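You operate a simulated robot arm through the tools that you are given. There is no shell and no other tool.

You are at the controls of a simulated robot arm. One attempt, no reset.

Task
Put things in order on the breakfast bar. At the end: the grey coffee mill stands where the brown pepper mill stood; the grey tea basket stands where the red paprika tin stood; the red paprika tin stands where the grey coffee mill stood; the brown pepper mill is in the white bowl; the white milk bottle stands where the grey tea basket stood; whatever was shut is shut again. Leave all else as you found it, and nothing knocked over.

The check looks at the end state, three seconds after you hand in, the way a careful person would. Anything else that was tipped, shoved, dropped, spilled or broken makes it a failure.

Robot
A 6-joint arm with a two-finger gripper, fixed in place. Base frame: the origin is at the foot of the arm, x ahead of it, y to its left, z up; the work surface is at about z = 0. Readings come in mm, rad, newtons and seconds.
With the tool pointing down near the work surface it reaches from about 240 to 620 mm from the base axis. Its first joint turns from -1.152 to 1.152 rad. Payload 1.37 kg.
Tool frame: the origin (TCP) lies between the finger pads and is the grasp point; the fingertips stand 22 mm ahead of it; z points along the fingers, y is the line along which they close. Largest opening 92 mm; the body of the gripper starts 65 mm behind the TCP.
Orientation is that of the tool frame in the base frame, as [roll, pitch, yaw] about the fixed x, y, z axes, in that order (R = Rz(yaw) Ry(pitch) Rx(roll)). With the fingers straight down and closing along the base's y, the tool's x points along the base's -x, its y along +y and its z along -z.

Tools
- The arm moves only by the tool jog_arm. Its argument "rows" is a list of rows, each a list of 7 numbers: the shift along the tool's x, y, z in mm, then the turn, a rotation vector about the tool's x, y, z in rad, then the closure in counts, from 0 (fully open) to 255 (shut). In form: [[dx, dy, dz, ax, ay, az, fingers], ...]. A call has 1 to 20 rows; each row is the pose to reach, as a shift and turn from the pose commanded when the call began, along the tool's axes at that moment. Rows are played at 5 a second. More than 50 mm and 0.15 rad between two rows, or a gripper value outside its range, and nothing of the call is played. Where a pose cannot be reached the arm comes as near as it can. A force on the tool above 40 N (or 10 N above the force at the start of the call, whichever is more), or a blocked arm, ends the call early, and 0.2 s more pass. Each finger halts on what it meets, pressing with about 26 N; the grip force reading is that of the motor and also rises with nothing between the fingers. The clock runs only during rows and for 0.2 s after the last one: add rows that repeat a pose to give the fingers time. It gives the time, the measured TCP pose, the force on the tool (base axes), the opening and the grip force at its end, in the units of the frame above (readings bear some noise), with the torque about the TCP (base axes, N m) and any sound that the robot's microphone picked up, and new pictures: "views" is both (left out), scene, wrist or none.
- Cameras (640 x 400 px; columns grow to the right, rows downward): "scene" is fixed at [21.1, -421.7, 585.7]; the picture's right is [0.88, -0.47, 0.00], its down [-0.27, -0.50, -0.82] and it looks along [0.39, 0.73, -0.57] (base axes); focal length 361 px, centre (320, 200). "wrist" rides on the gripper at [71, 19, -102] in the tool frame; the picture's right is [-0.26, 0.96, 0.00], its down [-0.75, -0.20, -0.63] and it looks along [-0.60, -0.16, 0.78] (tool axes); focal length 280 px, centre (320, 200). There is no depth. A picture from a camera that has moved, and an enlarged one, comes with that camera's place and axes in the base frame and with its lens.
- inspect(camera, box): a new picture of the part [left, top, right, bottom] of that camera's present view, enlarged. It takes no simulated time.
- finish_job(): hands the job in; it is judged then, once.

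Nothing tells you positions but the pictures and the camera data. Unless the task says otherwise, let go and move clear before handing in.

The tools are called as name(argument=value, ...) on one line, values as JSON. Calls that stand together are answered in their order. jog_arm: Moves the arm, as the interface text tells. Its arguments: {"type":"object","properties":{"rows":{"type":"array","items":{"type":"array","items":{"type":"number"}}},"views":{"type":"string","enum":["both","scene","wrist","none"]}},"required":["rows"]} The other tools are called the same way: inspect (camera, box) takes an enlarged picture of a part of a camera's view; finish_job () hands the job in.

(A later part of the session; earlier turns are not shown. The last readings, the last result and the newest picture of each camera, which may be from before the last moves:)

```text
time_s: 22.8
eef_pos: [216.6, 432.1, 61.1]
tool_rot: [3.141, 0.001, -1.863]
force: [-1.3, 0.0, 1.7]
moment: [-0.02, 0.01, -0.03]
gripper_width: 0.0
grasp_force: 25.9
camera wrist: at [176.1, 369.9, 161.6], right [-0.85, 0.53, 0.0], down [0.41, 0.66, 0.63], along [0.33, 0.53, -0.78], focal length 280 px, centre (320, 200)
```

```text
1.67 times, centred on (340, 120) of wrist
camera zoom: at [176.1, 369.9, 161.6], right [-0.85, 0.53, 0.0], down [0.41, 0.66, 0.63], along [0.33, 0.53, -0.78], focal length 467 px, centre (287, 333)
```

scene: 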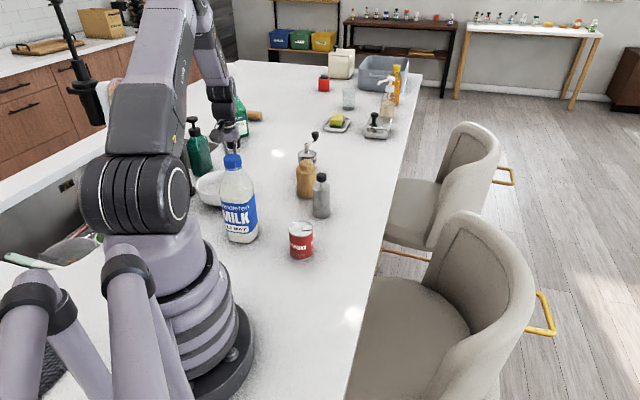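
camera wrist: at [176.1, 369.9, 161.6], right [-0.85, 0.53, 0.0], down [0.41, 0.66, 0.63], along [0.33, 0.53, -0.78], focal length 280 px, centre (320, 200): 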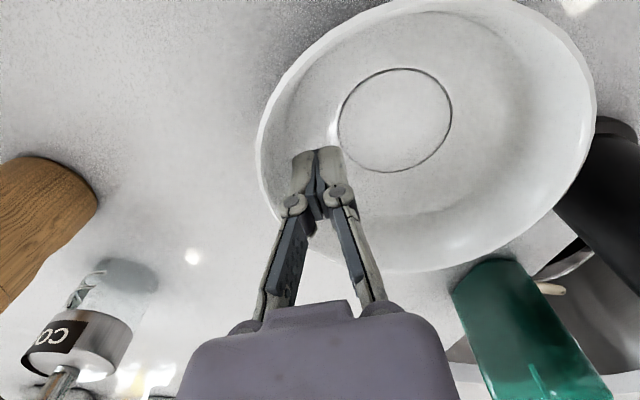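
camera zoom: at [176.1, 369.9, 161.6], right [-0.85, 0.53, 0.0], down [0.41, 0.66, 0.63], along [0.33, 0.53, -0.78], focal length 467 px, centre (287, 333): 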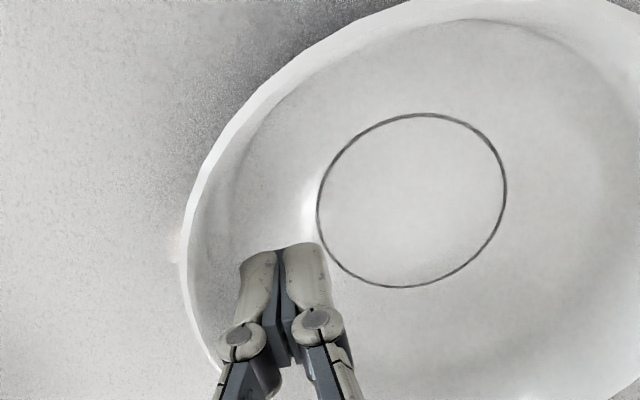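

The fingertips are inside the bowl beside its near wall, and the bowl centre reads about (174.5,449). I drag it back slowly along the reverse of its push.

jog_arm(rows=[[0, -4, 0, 0, 0, 0, 255], [0, -10, 0, 0, 0, 0, 255], [0, -18, 0, 0, 0, 0, 255], [0, -27, 0, 0, 0, 0, 255], [0, -36, 0, 0, 0, 0, 255], [0, -45, 0, 0, 0, 0, 255], [0, -54, 0, 0, 0, 0, 255], [0, -63, 0, 0, 0, 0, 255], [0, -71, 0, 0, 0, 0, 255], [0, -79, 0, 0, 0, 0, 255], [0, -85, 0, 0, 0, 0, 255], [0, -88, 0, 0, 0, 0, 255], [0, -88, 0, 0, 0, 0, 255]])

inspect(camera="wrist", box=[200, 0, 480, 240])

```text
time_s: 25.6
eef_pos: [299.1, 406.8, 59.9]
tool_rot: [3.141, 0.0, -1.864]
force: [0.1, -0.1, 0.5]
moment: [0.01, 0.02, -0.03]
gripper_width: 0.0
grasp_force: 26.2
camera wrist: at [260.0, 344.1, 161.8], right [-0.85, 0.53, 0.0], down [0.41, 0.66, 0.62], along [0.33, 0.53, -0.78], focal length 280 px, centre (320, 200)
```

scene: 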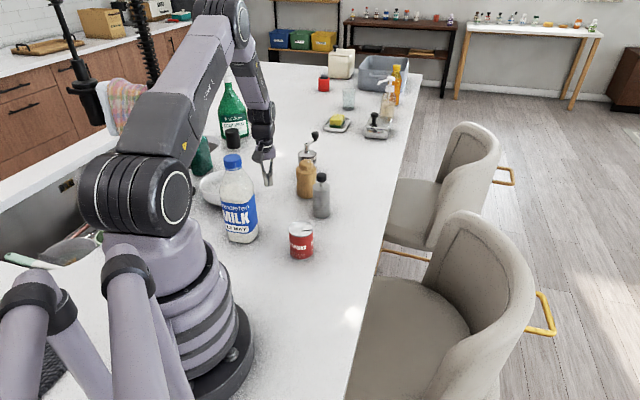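
wrist: 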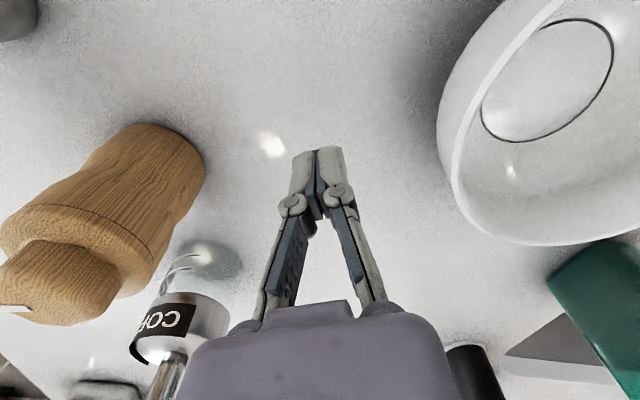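

```text
1.67 times, centred on (340, 120) of wrist
camera zoom: at [260.0, 344.1, 161.8], right [-0.85, 0.53, 0.0], down [0.41, 0.66, 0.62], along [0.33, 0.53, -0.78], focal length 467 px, centre (287, 333)
```

zoom: 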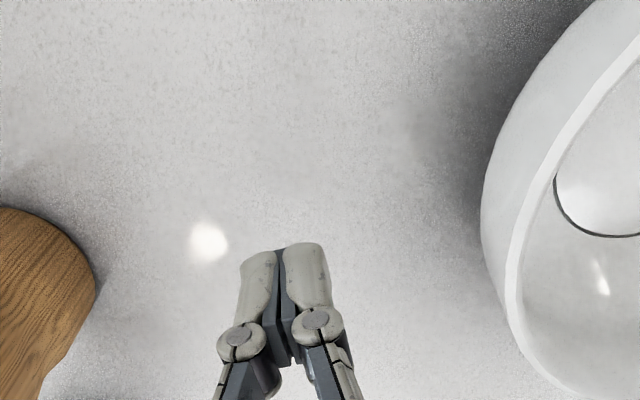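

The bowl tipped back under the fingertips instead of sliding. It is still upright, now around (180,445). I will pinch its rim instead, so I go up first for a clear look.

jog_arm(rows=[[0, 0, -30, 0, 0, 0, 255], [0, 0, -75, 0, 0, 0, 200], [0, 10, -120, 0, 0, 0, 144], [0, 30, -150, 0, 0, 0, 144], [0, 45, -160, 0, 0, 0, 144], [0, 45, -160, 0, 0, 0, 144]])

inspect(camera="wrist", box=[320, 0, 560, 200])

```text
time_s: 27.0
eef_pos: [256.2, 419.8, 220.6]
tool_rot: [3.14, -0.001, -1.864]
force: [0.8, 0.3, -0.7]
moment: [0.05, -0.01, 0.0]
gripper_width: 39.9
grasp_force: 0.0
camera wrist: at [217.2, 357.1, 322.7], right [-0.85, 0.53, 0.0], down [0.41, 0.66, 0.63], along [0.33, 0.53, -0.78], focal length 280 px, centre (320, 200)
```

scene: 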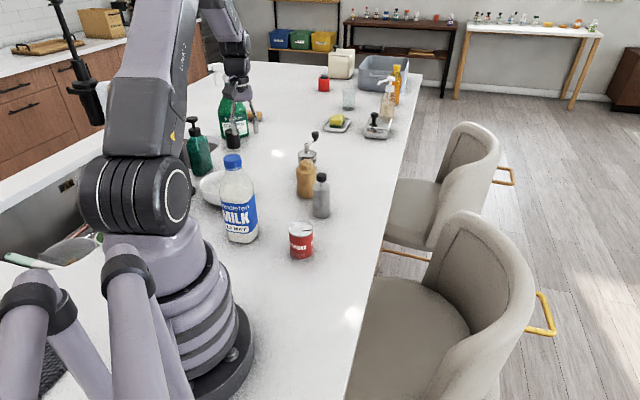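
wrist: 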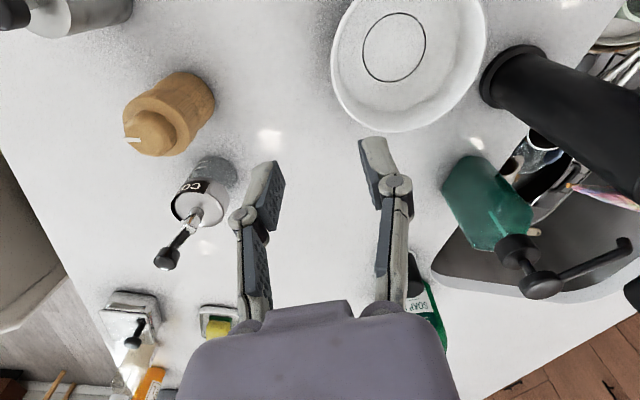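

```text
2.00 times, centred on (440, 100) of wrist
camera zoom: at [217.2, 357.1, 322.7], right [-0.85, 0.53, 0.0], down [0.41, 0.66, 0.63], along [0.33, 0.53, -0.78], focal length 561 px, centre (80, 400)
```

zoom: 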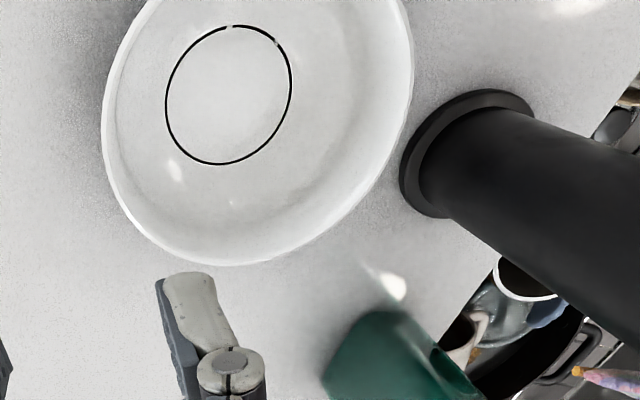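

The bowl centre is now about (183,445), rim radius 66 mm. I lower the partly open fingers to straddle its near rim at about (242,427).

jog_arm(rows=[[-3, 15.3, 15, 0, 0, 0, 144], [-3, 15.3, 55, 0, 0, 0, 144], [-3, 15.3, 95, 0, 0, 0, 144], [-3, 15.3, 120, 0, 0, 0, 144], [-3, 15.3, 135, 0, 0, 0, 144], [-3, 15.3, 135, 0, 0, 0, 144]])

inspect(camera="wrist", box=[220, 0, 520, 260])

```text
time_s: 28.4
eef_pos: [241.8, 428.0, 84.8]
tool_rot: [3.141, 0.0, -1.864]
force: [-0.1, -0.1, -0.3]
moment: [0.01, 0.01, -0.02]
gripper_width: 40.0
grasp_force: 0.1
camera wrist: at [203.1, 365.2, 186.7], right [-0.85, 0.53, 0.0], down [0.41, 0.66, 0.63], along [0.33, 0.53, -0.78], focal length 280 px, centre (320, 200)
```

scene: 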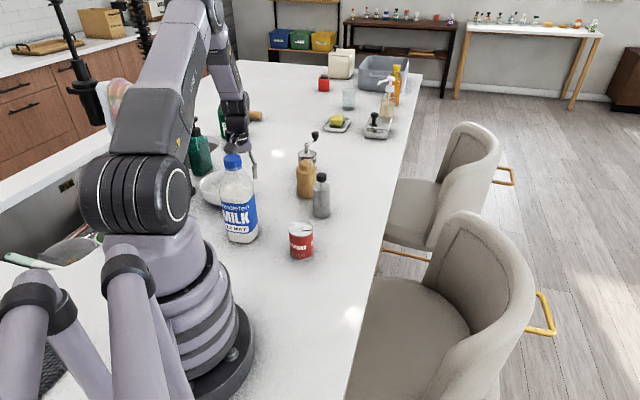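
wrist: 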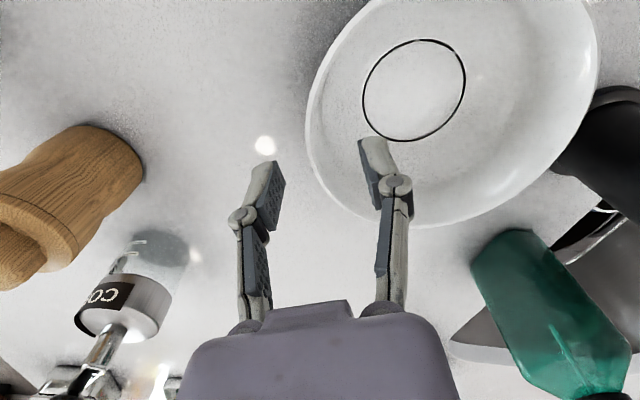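

```text
1.54 times, centred on (370, 130) of wrist
camera zoom: at [203.1, 365.2, 186.7], right [-0.85, 0.53, 0.0], down [0.41, 0.66, 0.63], along [0.33, 0.53, -0.78], focal length 431 px, centre (243, 308)
```

zoom: 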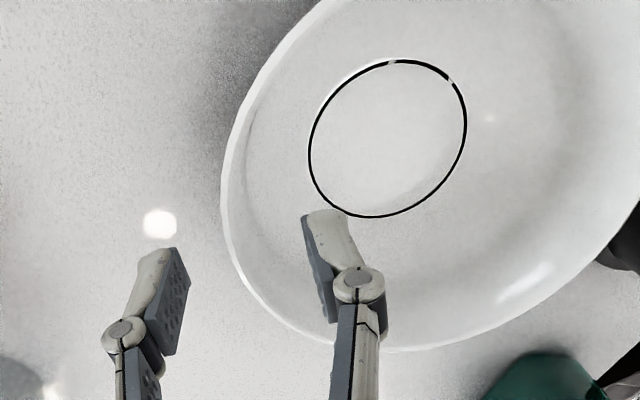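

The fingers straddle the rim well. I go down the rest of the way and close gently on the wall.

jog_arm(rows=[[0, 0, 12, 0, 0, 0, 144], [0, 0, 24, 0, 0, 0, 144], [0, 0, 27, 0, 0, 0, 144], [0, 0, 27, 0, 0, 0, 180], [0, 0, 27, 0, 0, 0, 215], [0, 0, 27, 0, 0, 0, 255], [0, 0, 27, 0, 0, 0, 255], [0, 0, 27, 0, 0, 0, 255]])

inspect(camera="wrist", box=[220, 0, 520, 260])

```text
time_s: 30.2
eef_pos: [242.4, 427.5, 57.5]
tool_rot: [-3.142, 0.002, -1.864]
force: [-5.0, 0.7, 9.0]
moment: [0.28, 0.77, 0.08]
gripper_width: 17.6
grasp_force: 25.2
camera wrist: at [203.2, 365.1, 159.6], right [-0.85, 0.53, 0.0], down [0.41, 0.66, 0.63], along [0.33, 0.53, -0.78], focal length 280 px, centre (320, 200)
```

scene: 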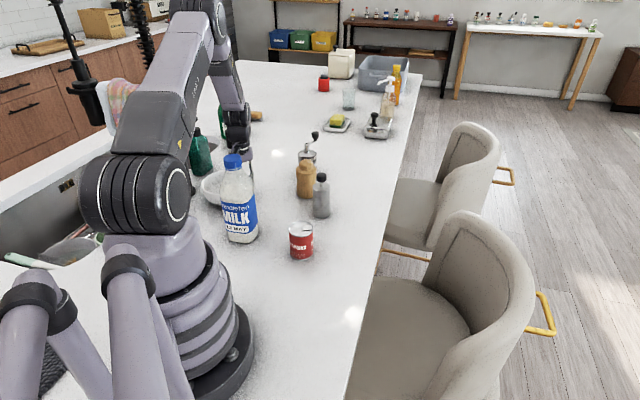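
wrist: 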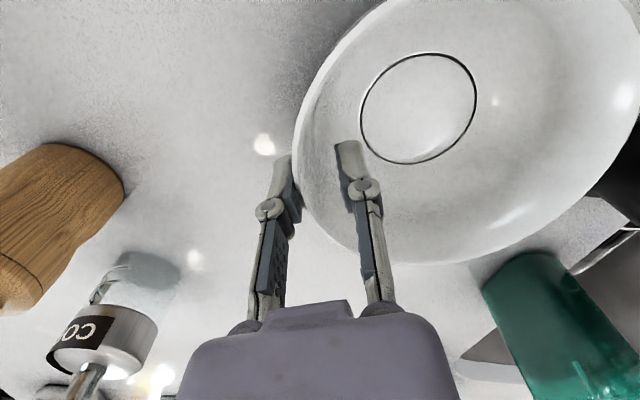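

```text
1.54 times, centred on (370, 130) of wrist
camera zoom: at [203.2, 365.1, 159.6], right [-0.85, 0.53, 0.0], down [0.41, 0.66, 0.63], along [0.33, 0.53, -0.78], focal length 431 px, centre (243, 308)
```

zoom: 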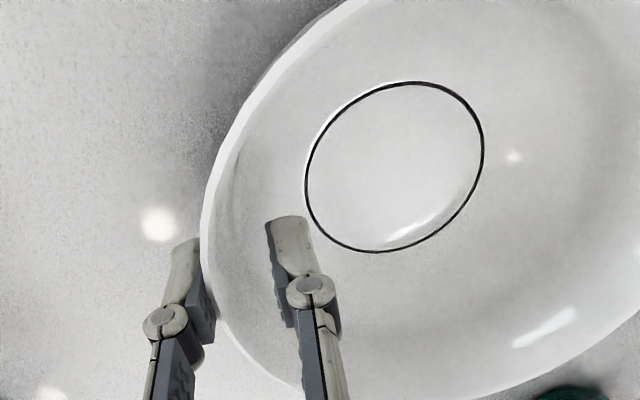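

The rim is pinched (17.6 mm across the sloping wall). I drag a short way first and check that the bowl follows.

jog_arm(rows=[[0, -2, 0, 0, 0, 0, 255], [0, -6, 0, 0, 0, 0, 255], [0, -11, 0, 0, 0, 0, 255], [0, -16, 0, 0, 0, 0, 255], [0, -20, 0, 0, 0, 0, 255], [0, -20, 0, 0, 0, 0, 255]])

inspect(camera="wrist", box=[220, 0, 520, 260])

inspect(camera="scene", box=[180, 90, 290, 210])

```text
time_s: 31.6
eef_pos: [261.1, 421.6, 59.0]
tool_rot: [3.141, 0.003, -1.863]
force: [-9.7, 3.3, 20.6]
moment: [0.46, 0.98, 0.08]
gripper_width: 17.4
grasp_force: 26.3
camera wrist: at [222.6, 359.7, 159.8], right [-0.85, 0.53, 0.0], down [0.41, 0.66, 0.63], along [0.33, 0.53, -0.78], focal length 280 px, centre (320, 200)
```

scene: 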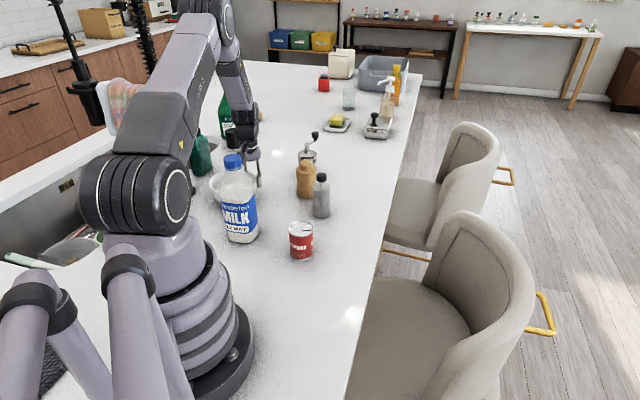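
wrist: 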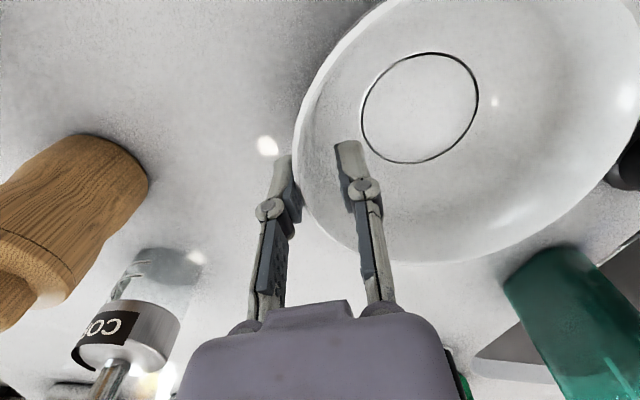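

```text
1.54 times, centred on (370, 130) of wrist
camera zoom: at [222.6, 359.7, 159.8], right [-0.85, 0.53, 0.0], down [0.41, 0.66, 0.63], along [0.33, 0.53, -0.78], focal length 431 px, centre (243, 308)
```

zoom: 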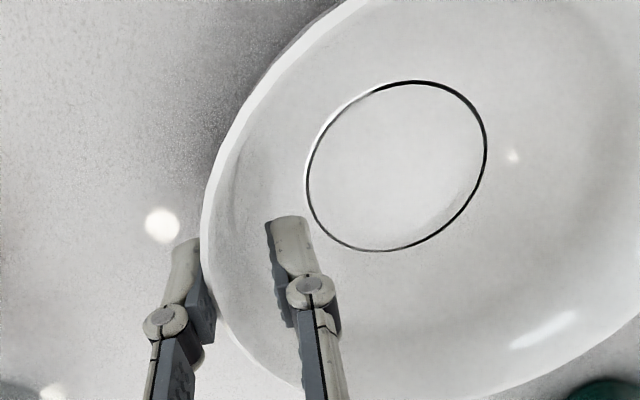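

```text
3.33 times, centred on (235, 150) of scene
camera zoom: at [21.1, -421.8, 585.6], right [0.88, -0.47, 0.0], down [-0.27, -0.5, -0.82], along [0.39, 0.73, -0.57], focal length 1204 px, centre (603, 367)
```

zoom: 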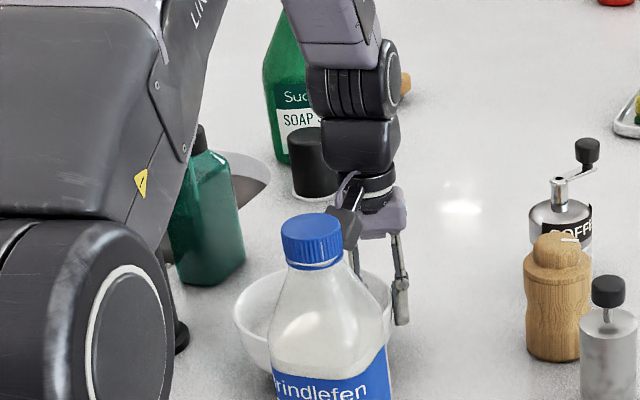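

The bowl follows the gripper rigidly; its centre is now about (205,437.5). I continue the drag by about 62 mm, easing the downward press slightly.

jog_arm(rows=[[0, -1, -1, 0, 0, 0, 255], [0, -5, -1.5, 0, 0, 0, 255], [-0.5, -12, -1.5, 0, 0, 0, 255], [-0.8, -19, -1.5, 0, 0, 0, 255], [-1, -26, -1.5, 0, 0, 0, 255], [-1.3, -33, -1.5, 0, 0, 0, 255], [-1.6, -40, -1.5, 0, 0, 0, 255], [-1.9, -47, -1.5, 0, 0, 0, 255], [-2.1, -54, -1.5, 0, 0, 0, 255], [-2.3, -59, -1.5, 0, 0, 0, 255], [-2.3, -61.6, -1.5, 0, 0, 0, 255], [-2.3, -61.6, -1.5, 0, 0, 0, 255]])

inspect(camera="wrist", box=[220, 0, 520, 260])

```text
time_s: 34.2
eef_pos: [320.9, 406.5, 59.1]
tool_rot: [3.14, 0.003, -1.865]
force: [-2.3, 1.5, 6.1]
moment: [0.42, 0.71, 0.01]
gripper_width: 17.0
grasp_force: 25.9
camera wrist: at [282.2, 343.4, 160.7], right [-0.85, 0.53, 0.0], down [0.41, 0.66, 0.63], along [0.33, 0.53, -0.78], focal length 280 px, centre (320, 200)
```

scene: 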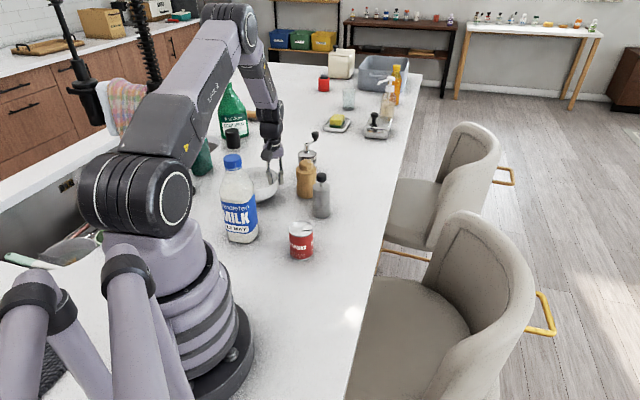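
wrist: 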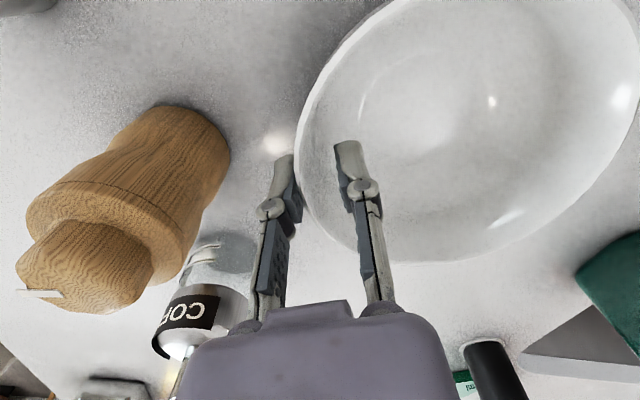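

```text
1.54 times, centred on (370, 130) of wrist
camera zoom: at [282.2, 343.4, 160.7], right [-0.85, 0.53, 0.0], down [0.41, 0.66, 0.63], along [0.33, 0.53, -0.78], focal length 431 px, centre (243, 308)
```

zoom: 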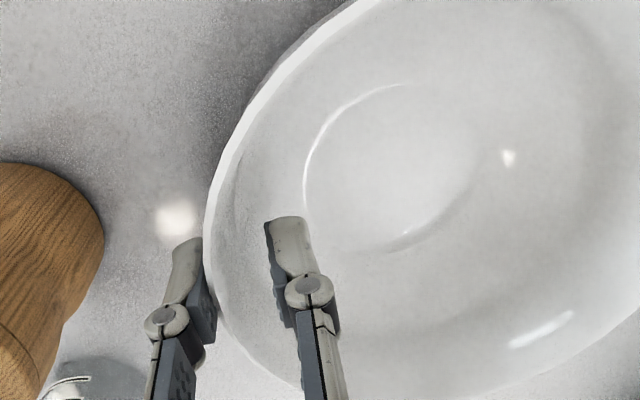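

The bowl centre is back at about (265,422). I release the rim, open enough to clear the wall on both sides, and rise.

jog_arm(rows=[[0, 0, 1, 0, 0, 0, 255], [0, 0, 1, 0, 0, 0, 200], [0, 0, 1, 0, 0, 0, 150], [0, 0, 1, 0, 0, 0, 150], [0, 0, -15, 0, 0, 0, 150], [0, 0, -50, 0, 0, 0, 150], [0, 0, -95, 0, 0, 0, 150], [0, 0, -140, 0, 0, 0, 150], [0, 0, -140, 0, 0, 0, 150]])

inspect(camera="scene", box=[220, 120, 370, 220])

inspect(camera="wrist", box=[320, 0, 560, 200])

```text
time_s: 36.2
eef_pos: [322.7, 404.2, 200.1]
tool_rot: [3.14, 0.001, -1.865]
force: [-0.4, -0.3, -0.3]
moment: [0.01, 0.01, -0.03]
gripper_width: 38.0
grasp_force: 0.0
camera wrist: at [282.0, 342.0, 301.8], right [-0.85, 0.53, 0.0], down [0.41, 0.66, 0.63], along [0.33, 0.53, -0.78], focal length 280 px, centre (320, 200)
```

scene: 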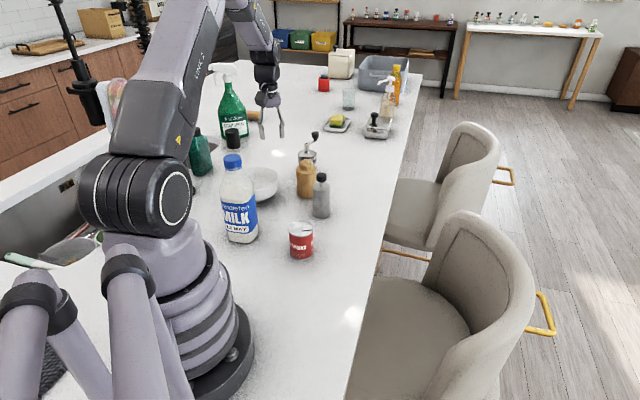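
wrist: 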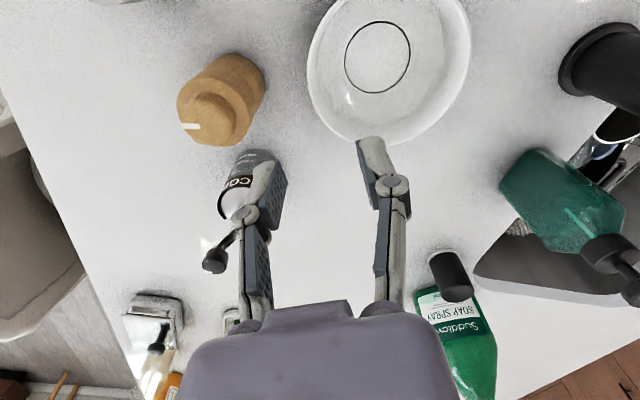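

```text
4.00 times, centred on (295, 170) of scene
camera zoom: at [21.1, -421.7, 585.7], right [0.88, -0.47, 0.0], down [-0.27, -0.5, -0.82], along [0.39, 0.73, -0.57], focal length 1445 px, centre (420, 320)
```

zoom: 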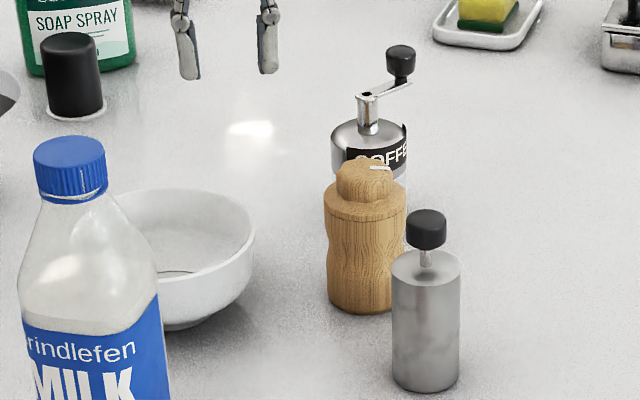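

```text
2.00 times, centred on (440, 100) of wrist
camera zoom: at [282.0, 342.0, 301.8], right [-0.85, 0.53, 0.0], down [0.41, 0.66, 0.63], along [0.33, 0.53, -0.78], focal length 561 px, centre (80, 400)
```

zoom: 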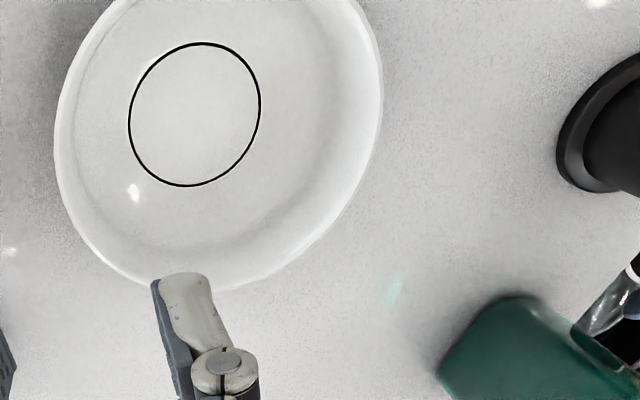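

The bowl is back within a few millimetres of its original picture position. I now look at the pepper mill's profile and position for a better grasp.

inspect(camera="scene", box=[285, 150, 335, 210])

inspect(camera="wrist", box=[160, 40, 300, 160])

```text
6.67 times, centred on (310, 180) of scene
camera zoom: at [21.1, -421.7, 585.7], right [0.88, -0.47, 0.0], down [-0.27, -0.5, -0.82], along [0.39, 0.73, -0.57], focal length 2408 px, centre (387, 333)
```

zoom: 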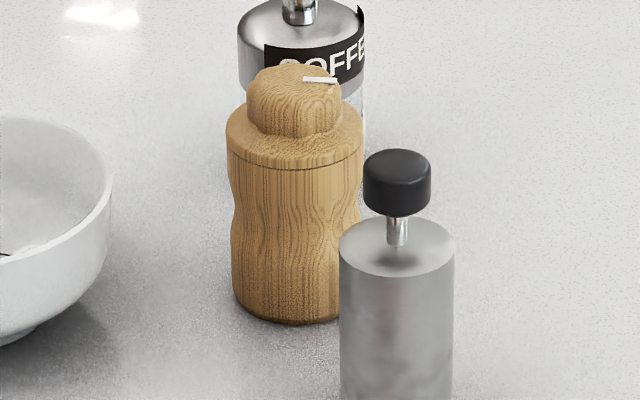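

```text
3.33 times, centred on (230, 100) of wrist
camera zoom: at [282.0, 342.0, 301.8], right [-0.85, 0.53, 0.0], down [0.41, 0.66, 0.63], along [0.33, 0.53, -0.78], focal length 935 px, centre (620, 533)
```

zoom: 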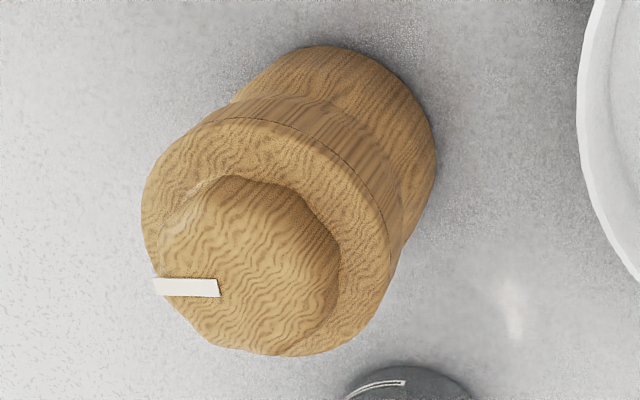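

The mill stands at about (400.7,371) with its shoulder at z of about 78 and its cap from there to 100. The cap grip held well, so I regrip on the cap with more overlap. The fingertips will then also stay clear of the bowl.

jog_arm(rows=[[2, -18, 5, 0, 0, 0, 61], [5, -45, 20, 0, 0, 0, 61], [8, -72, 35, 0, 0, 0, 61], [9, -84.2, 50, 0, 0, 0, 61], [9, -84.2, 65, 0, 0, 0, 61], [9, -84.2, 80, 0, 0, 0, 61], [9, -84.2, 90, 0, 0, 0, 61], [9, -84.2, 90, 0, 0, 0, 61]])

inspect(camera="wrist", box=[200, 20, 440, 260])

inspect(camera="scene", box=[270, 110, 350, 210])

```text
time_s: 38.0
eef_pos: [400.6, 371.8, 108.4]
tool_rot: [3.14, 0.002, -1.865]
force: [-0.2, 0.2, 0.3]
moment: [-0.01, 0.02, 0.03]
gripper_width: 69.9
grasp_force: 0.0
camera wrist: at [360.3, 310.2, 210.4], right [-0.85, 0.53, 0.0], down [0.41, 0.66, 0.63], along [0.33, 0.53, -0.78], focal length 280 px, centre (320, 200)
```

scene: 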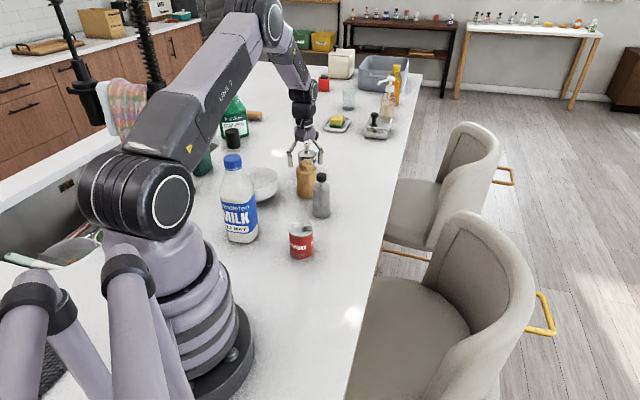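
wrist: 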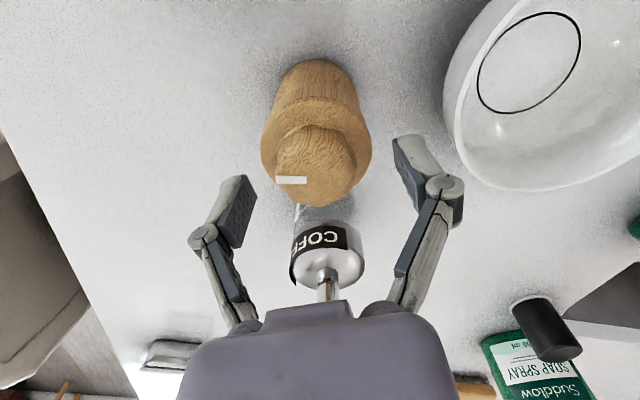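

```text
1.67 times, centred on (320, 140) of wrist
camera zoom: at [360.3, 310.2, 210.4], right [-0.85, 0.53, 0.0], down [0.41, 0.66, 0.63], along [0.33, 0.53, -0.78], focal length 467 px, centre (320, 300)
```

zoom: 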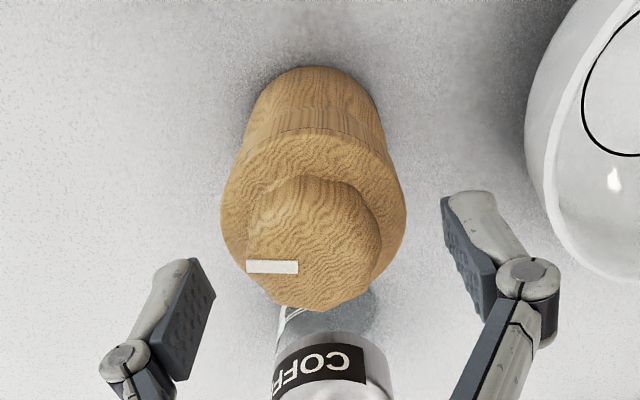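

```text
4.00 times, centred on (310, 160) of scene
camera zoom: at [21.1, -421.7, 585.7], right [0.88, -0.47, 0.0], down [-0.27, -0.5, -0.82], along [0.39, 0.73, -0.57], focal length 1445 px, centre (360, 360)
```

zoom: 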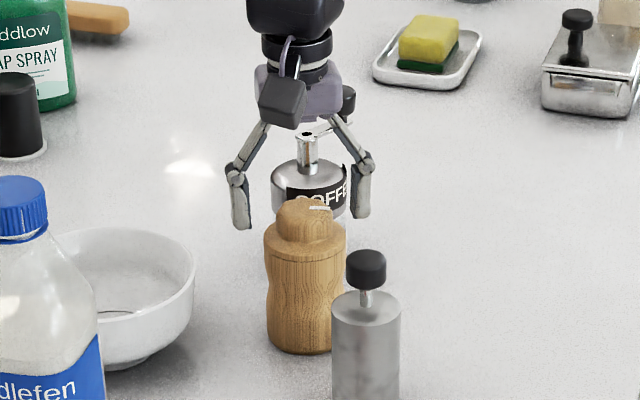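

The fingers are centred about the cap. I lower 6 mm more, close on the cap, and lift only a little to test the grip.

jog_arm(rows=[[0, 0, 3, 0, 0, 0, 61], [0, 0, 6, 0, 0, 0, 61], [0, 0, 6, 0, 0, 0, 130], [0, 0, 6, 0, 0, 0, 200], [0, 0, 6, 0, 0, 0, 255], [0, 0, 6, 0, 0, 0, 255], [0, 0, 6, 0, 0, 0, 255]], views="wrist")

inspect(camera="scene", box=[270, 110, 350, 210])

```text
time_s: 39.6
eef_pos: [401.2, 373.3, 105.3]
tool_rot: [-3.138, 0.007, -1.865]
force: [9.5, -2.8, 28.2]
moment: [-0.22, -0.37, 0.04]
gripper_width: 35.8
grasp_force: 26.1
camera wrist: at [361.0, 310.4, 206.5], right [-0.85, 0.53, 0.0], down [0.41, 0.66, 0.63], along [0.34, 0.53, -0.78], focal length 280 px, centre (320, 200)
```

wrist: 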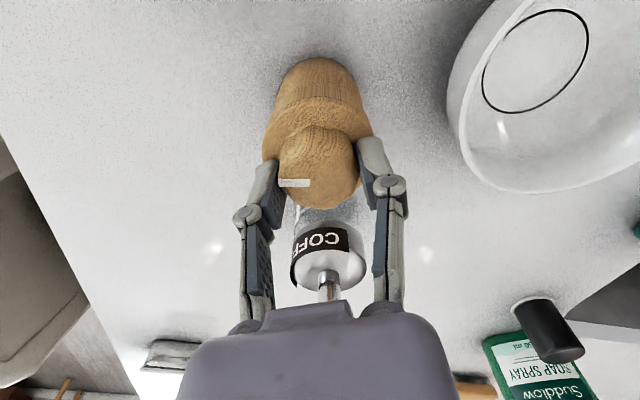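

```text
4.00 times, centred on (310, 160) of scene
camera zoom: at [21.0, -421.8, 585.6], right [0.88, -0.47, 0.0], down [-0.27, -0.5, -0.82], along [0.39, 0.73, -0.57], focal length 1445 px, centre (360, 360)
```

zoom: 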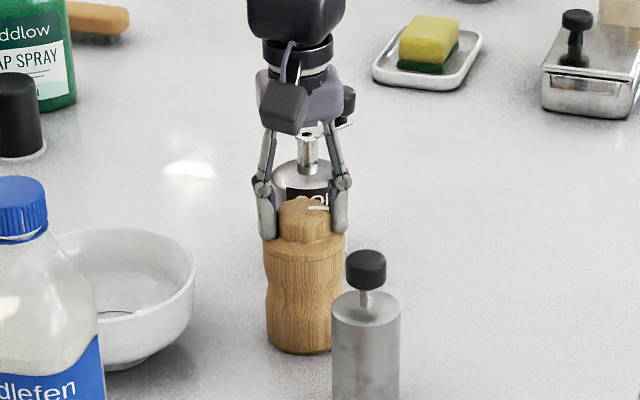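

The fingertips bear on the shoulder, which relieves as soon as I go up. I lift 20 mm slowly and check the hold.

jog_arm(rows=[[0, 0, -3, 0, 0, 0, 255], [0, 0, -6, 0, 0, 0, 255], [0, 0, -10, 0, 0, 0, 255], [0, 0, -15, 0, 0, 0, 255], [0, 0, -20, 0, 0, 0, 255], [0, 0, -20, 0, 0, 0, 255]], views="wrist")

inspect(camera="scene", box=[270, 110, 350, 210])

```text
time_s: 41.0
eef_pos: [397.8, 372.7, 123.8]
tool_rot: [3.139, 0.0, -1.865]
force: [0.9, 0.2, -1.9]
moment: [0.01, 0.0, 0.01]
gripper_width: 36.0
grasp_force: 26.3
camera wrist: at [359.7, 309.8, 224.6], right [-0.85, 0.53, 0.0], down [0.41, 0.66, 0.62], along [0.33, 0.53, -0.78], focal length 280 px, centre (320, 200)
```

wrist: 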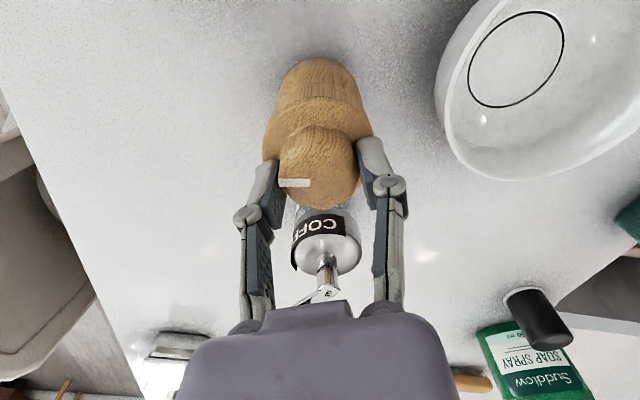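

```text
4.00 times, centred on (310, 160) of scene
camera zoom: at [21.1, -421.7, 585.7], right [0.88, -0.47, 0.0], down [-0.27, -0.5, -0.82], along [0.39, 0.73, -0.57], focal length 1445 px, centre (360, 360)
```

zoom: 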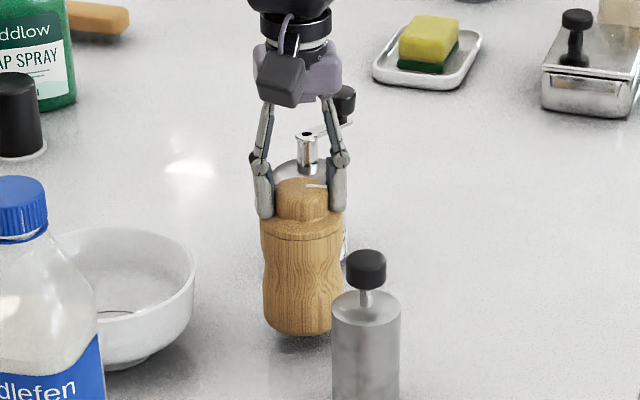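

The hold on the cap is solid. I lift to about 100 mm base clearance and carry it over the bowl centre at moderate speed.

jog_arm(rows=[[0, 0, -10, 0, 0, 0, 255], [0, 0, -25, 0, 0, 0, 255], [0, 0, -42, 0, 0, 0, 255], [0, 0, -60, 0, 0, 0, 255], [0, 0, -76, 0, 0, 0, 255], [0, 0, -85, 0, 0, 0, 255], [-1, 10, -85, 0, 0, 0, 255], [-2, 26, -85, 0, 0, 0, 255], [-3, 43, -85, 0, 0, 0, 255], [-4, 60, -85, 0, 0, 0, 255], [-5, 77, -85, 0, 0, 0, 255], [-6, 94, -85, 0, 0, 0, 255], [-7, 111, -85, 0, 0, 0, 255], [-8, 126, -85, 0, 0, 0, 255], [-9, 137, -85, 0, 0, 0, 255], [-9.4, 142.7, -85, 0, 0, 0, 255], [-9.4, 142.7, -85, 0, 0, 0, 255]])

inspect(camera="scene", box=[210, 80, 310, 220])

inspect(camera="wrist", box=[220, 0, 440, 220])

```text
time_s: 44.6
eef_pos: [264.6, 421.8, 207.9]
tool_rot: [3.139, 0.001, -1.865]
force: [-0.8, 0.8, -1.3]
moment: [-0.02, -0.01, -0.02]
gripper_width: 35.9
grasp_force: 26.5
camera wrist: at [226.3, 360.2, 309.7], right [-0.85, 0.53, 0.0], down [0.41, 0.66, 0.63], along [0.33, 0.53, -0.78], focal length 280 px, centre (320, 200)
```

scene: 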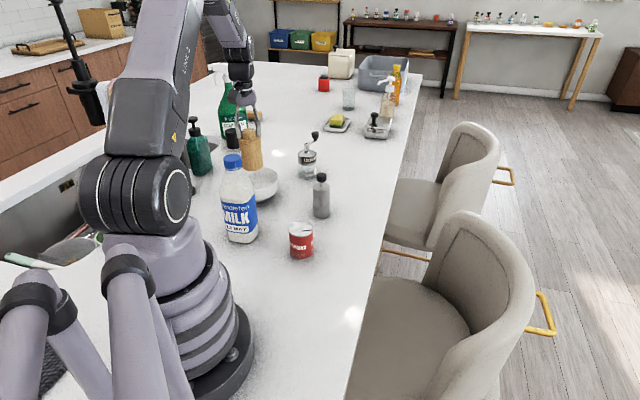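
wrist: 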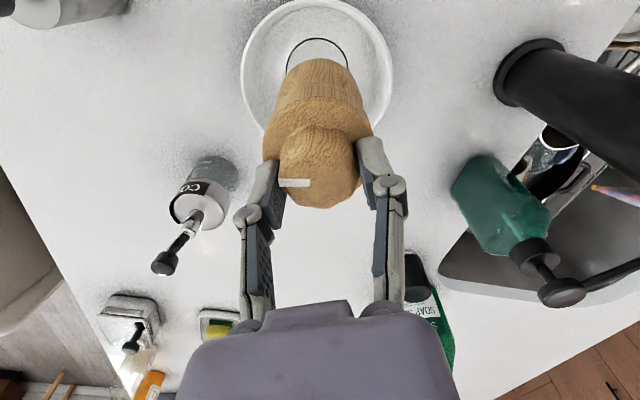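

```text
2.86 times, centred on (260, 150) of scene
camera zoom: at [21.1, -421.7, 585.7], right [0.88, -0.47, 0.0], down [-0.27, -0.5, -0.82], along [0.39, 0.73, -0.57], focal length 1032 px, centre (491, 343)
```

zoom: 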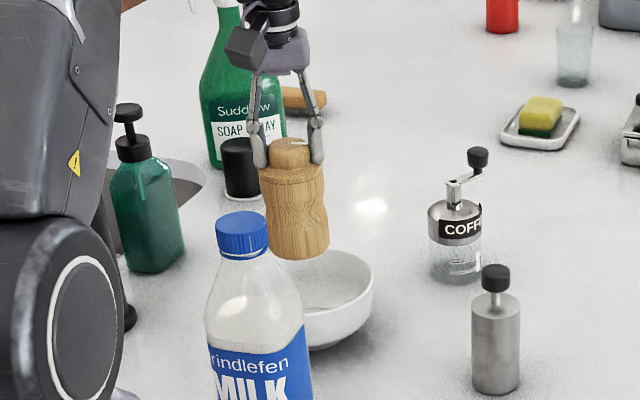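

```text
1.82 times, centred on (330, 110) of wrist
camera zoom: at [226.3, 360.2, 309.7], right [-0.85, 0.53, 0.0], down [0.41, 0.66, 0.63], along [0.33, 0.53, -0.78], focal length 510 px, centre (302, 364)
```

zoom: 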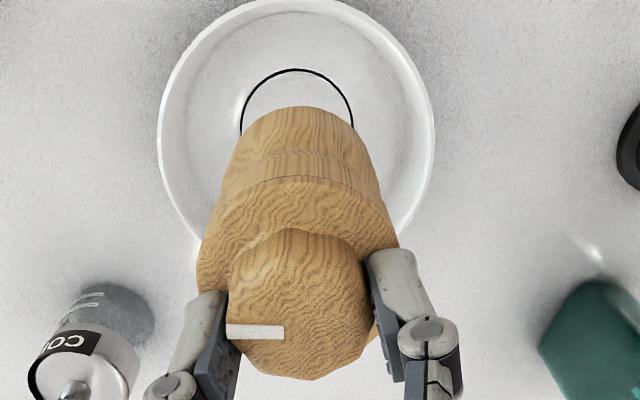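

The mill hangs upright over the bowl centre. I lower it most of the way, then feel for the bottom.

jog_arm(rows=[[0, 0, 10, 0, 0, 0, 255], [0, 0, 25, 0, 0, 0, 255], [0, 0, 40, 0, 0, 0, 255], [0, 0, 55, 0, 0, 0, 255], [0, 0, 68, 0, 0, 0, 255], [0, 0, 78, 0, 0, 0, 255], [0, 0, 84, 0, 0, 0, 255], [0, 0, 84, 0, 0, 0, 255]])

inspect(camera="scene", box=[210, 80, 310, 220])

inspect(camera="wrist", box=[220, 0, 440, 220])

```text
time_s: 46.4
eef_pos: [265.4, 422.2, 124.2]
tool_rot: [3.139, 0.001, -1.865]
force: [-0.1, 0.0, -2.0]
moment: [-0.03, 0.0, 0.02]
gripper_width: 36.1
grasp_force: 25.7
camera wrist: at [226.2, 360.3, 225.8], right [-0.85, 0.53, 0.0], down [0.41, 0.66, 0.63], along [0.33, 0.53, -0.78], focal length 280 px, centre (320, 200)
```

scene: 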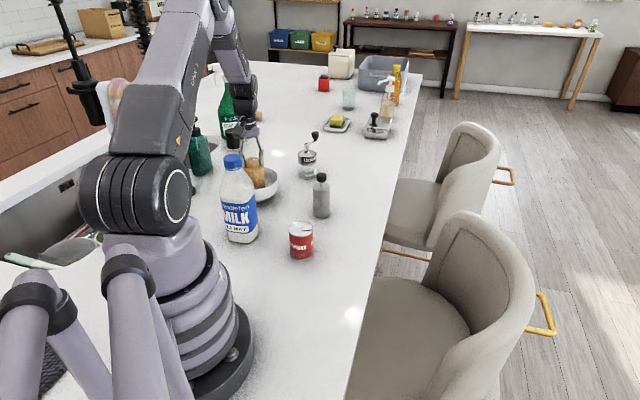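
wrist: 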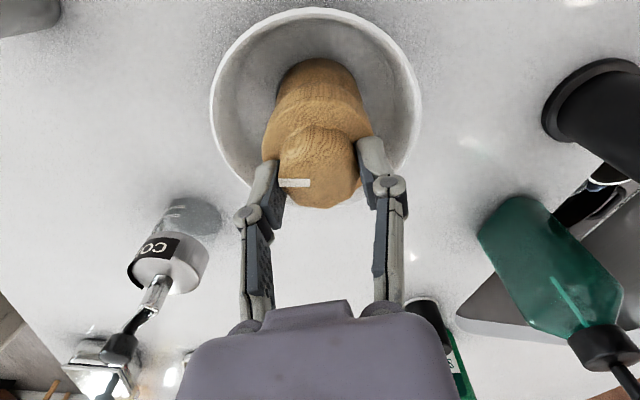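

```text
2.86 times, centred on (260, 150) of scene
camera zoom: at [21.1, -421.7, 585.7], right [0.88, -0.47, 0.0], down [-0.27, -0.5, -0.82], along [0.39, 0.73, -0.57], focal length 1032 px, centre (491, 343)
```

zoom: 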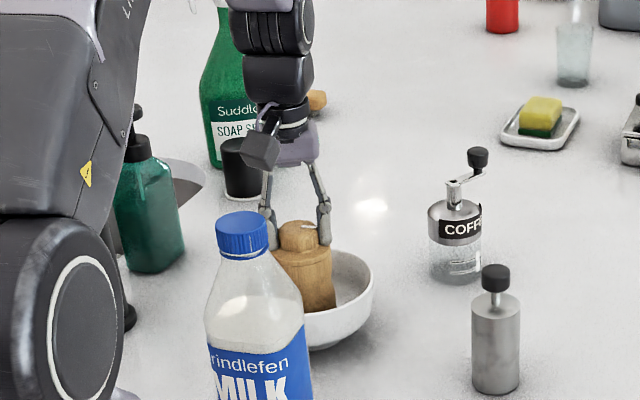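

```text
1.82 times, centred on (330, 110) of wrist
camera zoom: at [226.2, 360.3, 225.8], right [-0.85, 0.53, 0.0], down [0.41, 0.66, 0.63], along [0.33, 0.53, -0.78], focal length 510 px, centre (302, 364)
```

zoom: 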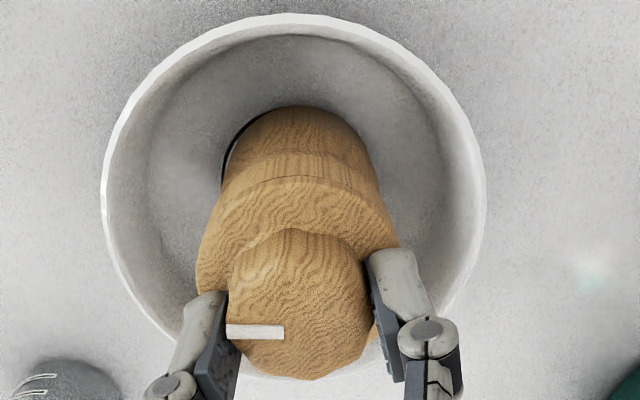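

The mill is nearly centred in the bowl, with about 13 mm left to go. I shift it 2 mm towards the ring centre and lower in small steps until it touches.

jog_arm(rows=[[-1.5, -0.8, 3, 0, 0, 0, 255], [-2.5, -1.3, 6, 0, 0, 0, 255], [-2.5, -1.3, 8, 0, 0, 0, 255], [-2.5, -1.3, 10, 0, 0, 0, 255]], views="wrist")

```text
time_s: 47.4
eef_pos: [268.0, 425.6, 116.1]
tool_rot: [3.14, 0.001, -1.864]
force: [-2.1, -4.7, 12.0]
moment: [-0.21, 0.14, 0.0]
gripper_width: 36.0
grasp_force: 25.7
camera wrist: at [228.3, 362.9, 217.1], right [-0.85, 0.53, 0.0], down [0.41, 0.66, 0.63], along [0.33, 0.53, -0.78], focal length 280 px, centre (320, 200)
```

wrist: 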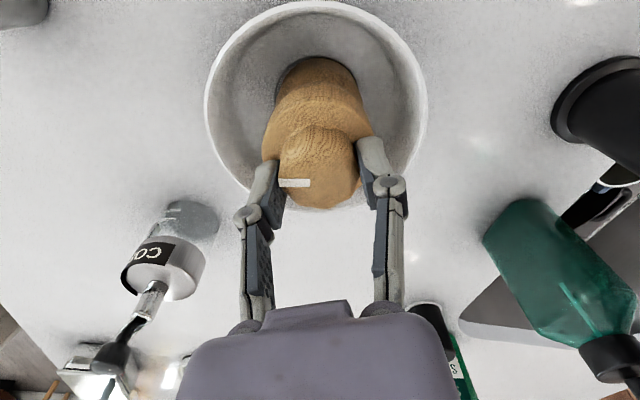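

It touches with a small sideways push towards -x,-y, so I overshot slightly. I shift back 2 mm and check the forces again.

jog_arm(rows=[[0, 0, -2, 0, 0, 0, 255], [2.2, 1, -2, 0, 0, 0, 255], [2.2, 1, -1, 0, 0, 0, 255], [2.2, 1, 0, 0, 0, 0, 255], [2.2, 1, 0, 0, 0, 0, 255]], views="none")

```text
time_s: 48.6
eef_pos: [265.8, 424.0, 115.0]
tool_rot: [3.139, 0.003, -1.864]
force: [-3.7, -4.9, 15.8]
moment: [-0.36, 0.19, 0.0]
gripper_width: 35.9
grasp_force: 25.6
```

The same small sideways reading appeared on the flat bar, so the mill is resting flat on the bowl bottom. I ease off, open the fingers and rise straight up.

jog_arm(rows=[[0, 0, -1, 0, 0, 0, 255], [0, 0, -1, 0, 0, 0, 210], [0, 0, -1, 0, 0, 0, 160], [0, 0, -1, 0, 0, 0, 100], [0, 0, -1, 0, 0, 0, 61], [0, 0, -15, 0, 0, 0, 61], [0, 0, -45, 0, 0, 0, 61], [0, 0, -85, 0, 0, 0, 61], [0, 0, -110, 0, 0, 0, 61], [0, 0, -110, 0, 0, 0, 61]])

inspect(camera="scene", box=[210, 100, 310, 220])

inspect(camera="wrist", box=[220, 0, 440, 220])

```text
time_s: 50.8
eef_pos: [264.4, 422.8, 225.8]
tool_rot: [3.139, 0.0, -1.864]
force: [0.8, 0.0, 1.0]
moment: [-0.03, 0.0, 0.01]
gripper_width: 70.1
grasp_force: 0.1
camera wrist: at [225.9, 360.4, 326.7], right [-0.85, 0.53, 0.0], down [0.41, 0.66, 0.63], along [0.33, 0.53, -0.78], focal length 280 px, centre (320, 200)
```

scene: 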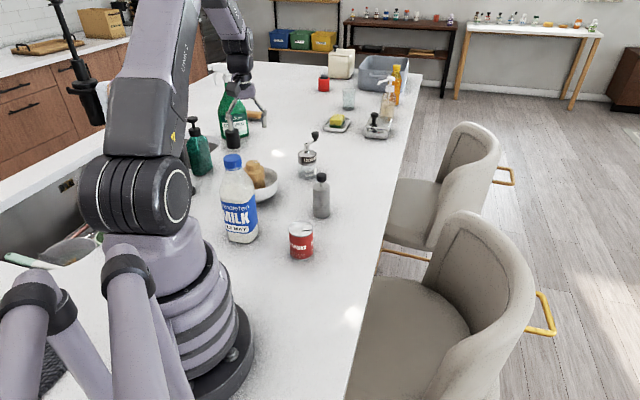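
wrist: 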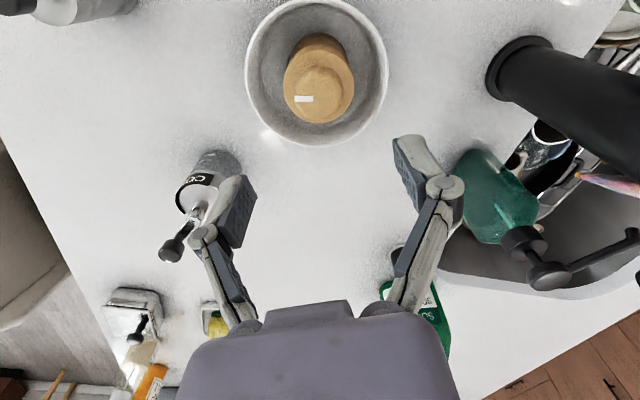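

```text
3.33 times, centred on (260, 160) of scene
camera zoom: at [21.1, -421.7, 585.7], right [0.88, -0.47, 0.0], down [-0.27, -0.5, -0.82], along [0.39, 0.73, -0.57], focal length 1204 px, centre (520, 333)
```

zoom: 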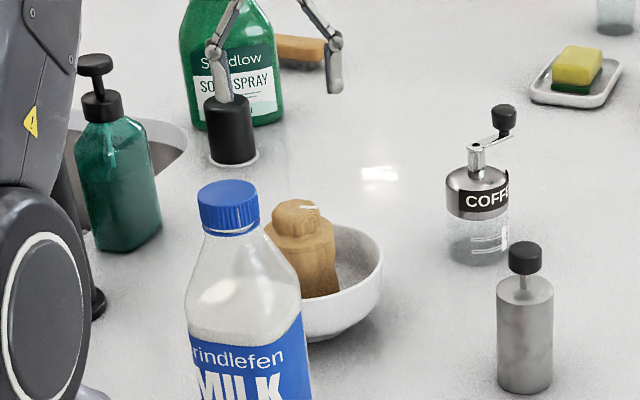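

```text
1.82 times, centred on (330, 110) of wrist
camera zoom: at [225.9, 360.4, 326.7], right [-0.85, 0.53, 0.0], down [0.41, 0.66, 0.63], along [0.33, 0.53, -0.78], focal length 510 px, centre (302, 364)
```

zoom: 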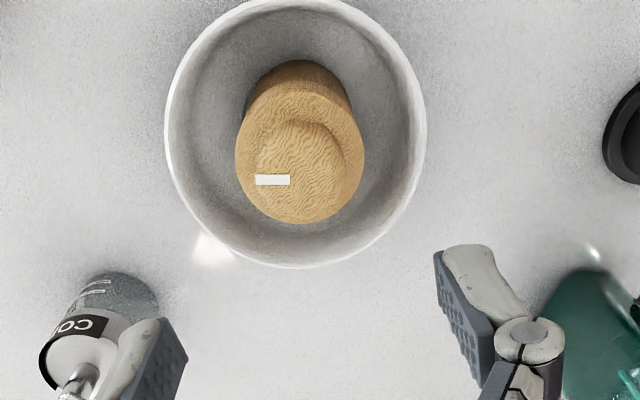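

The pepper mill stands upright in the bowl. The earlier slip came from gripping with the wide shoulder above the finger pads, so from now on each object's full width stays within pad height. Next is the coffee mill at about (448,468), for which I need a tilted tool to reach, so I turn towards it first.

jog_arm(rows=[[-9, -33, -5, 0, 0, 0.12, 0], [-18, -66, -10, 0, 0, 0.24, 0], [-27, -99, -15, 0, 0, 0.36, 0], [-36.5, -130.6, -15, 0, 0, 0.47, 0], [-36.5, -130.6, -15, 0, 0, 0.47, 0]], views="wrist")

inspect(camera="wrist", box=[220, 20, 440, 240])

```text
time_s: 52.0
eef_pos: [401.8, 420.3, 238.0]
tool_rot: [3.141, 0.0, -2.337]
force: [0.6, 0.7, 0.6]
moment: [-0.03, 0.02, 0.0]
gripper_width: 92.1
grasp_force: 0.0
camera wrist: at [338.9, 381.8, 340.7], right [-0.51, 0.86, 0.0], down [0.67, 0.4, 0.62], along [0.54, 0.32, -0.78], focal length 280 px, centre (320, 200)
```

wrist: 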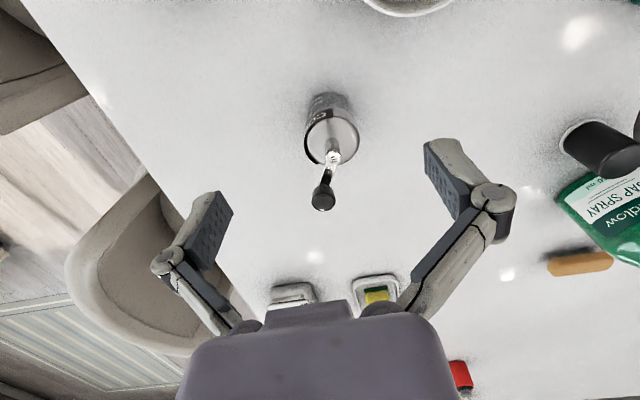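

```text
1.82 times, centred on (330, 130) of wrist
camera zoom: at [338.9, 381.8, 340.7], right [-0.51, 0.86, 0.0], down [0.67, 0.4, 0.62], along [0.54, 0.32, -0.78], focal length 510 px, centre (302, 327)
```

zoom: 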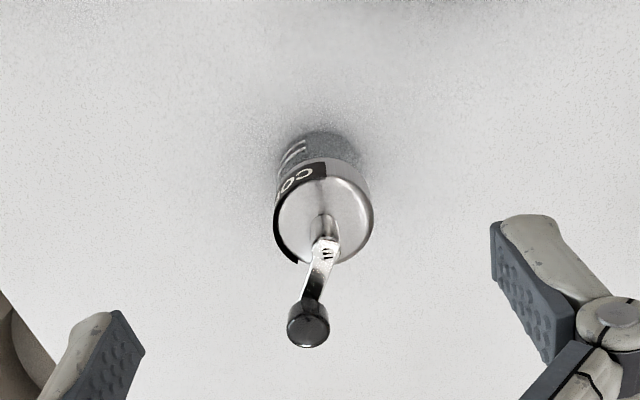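

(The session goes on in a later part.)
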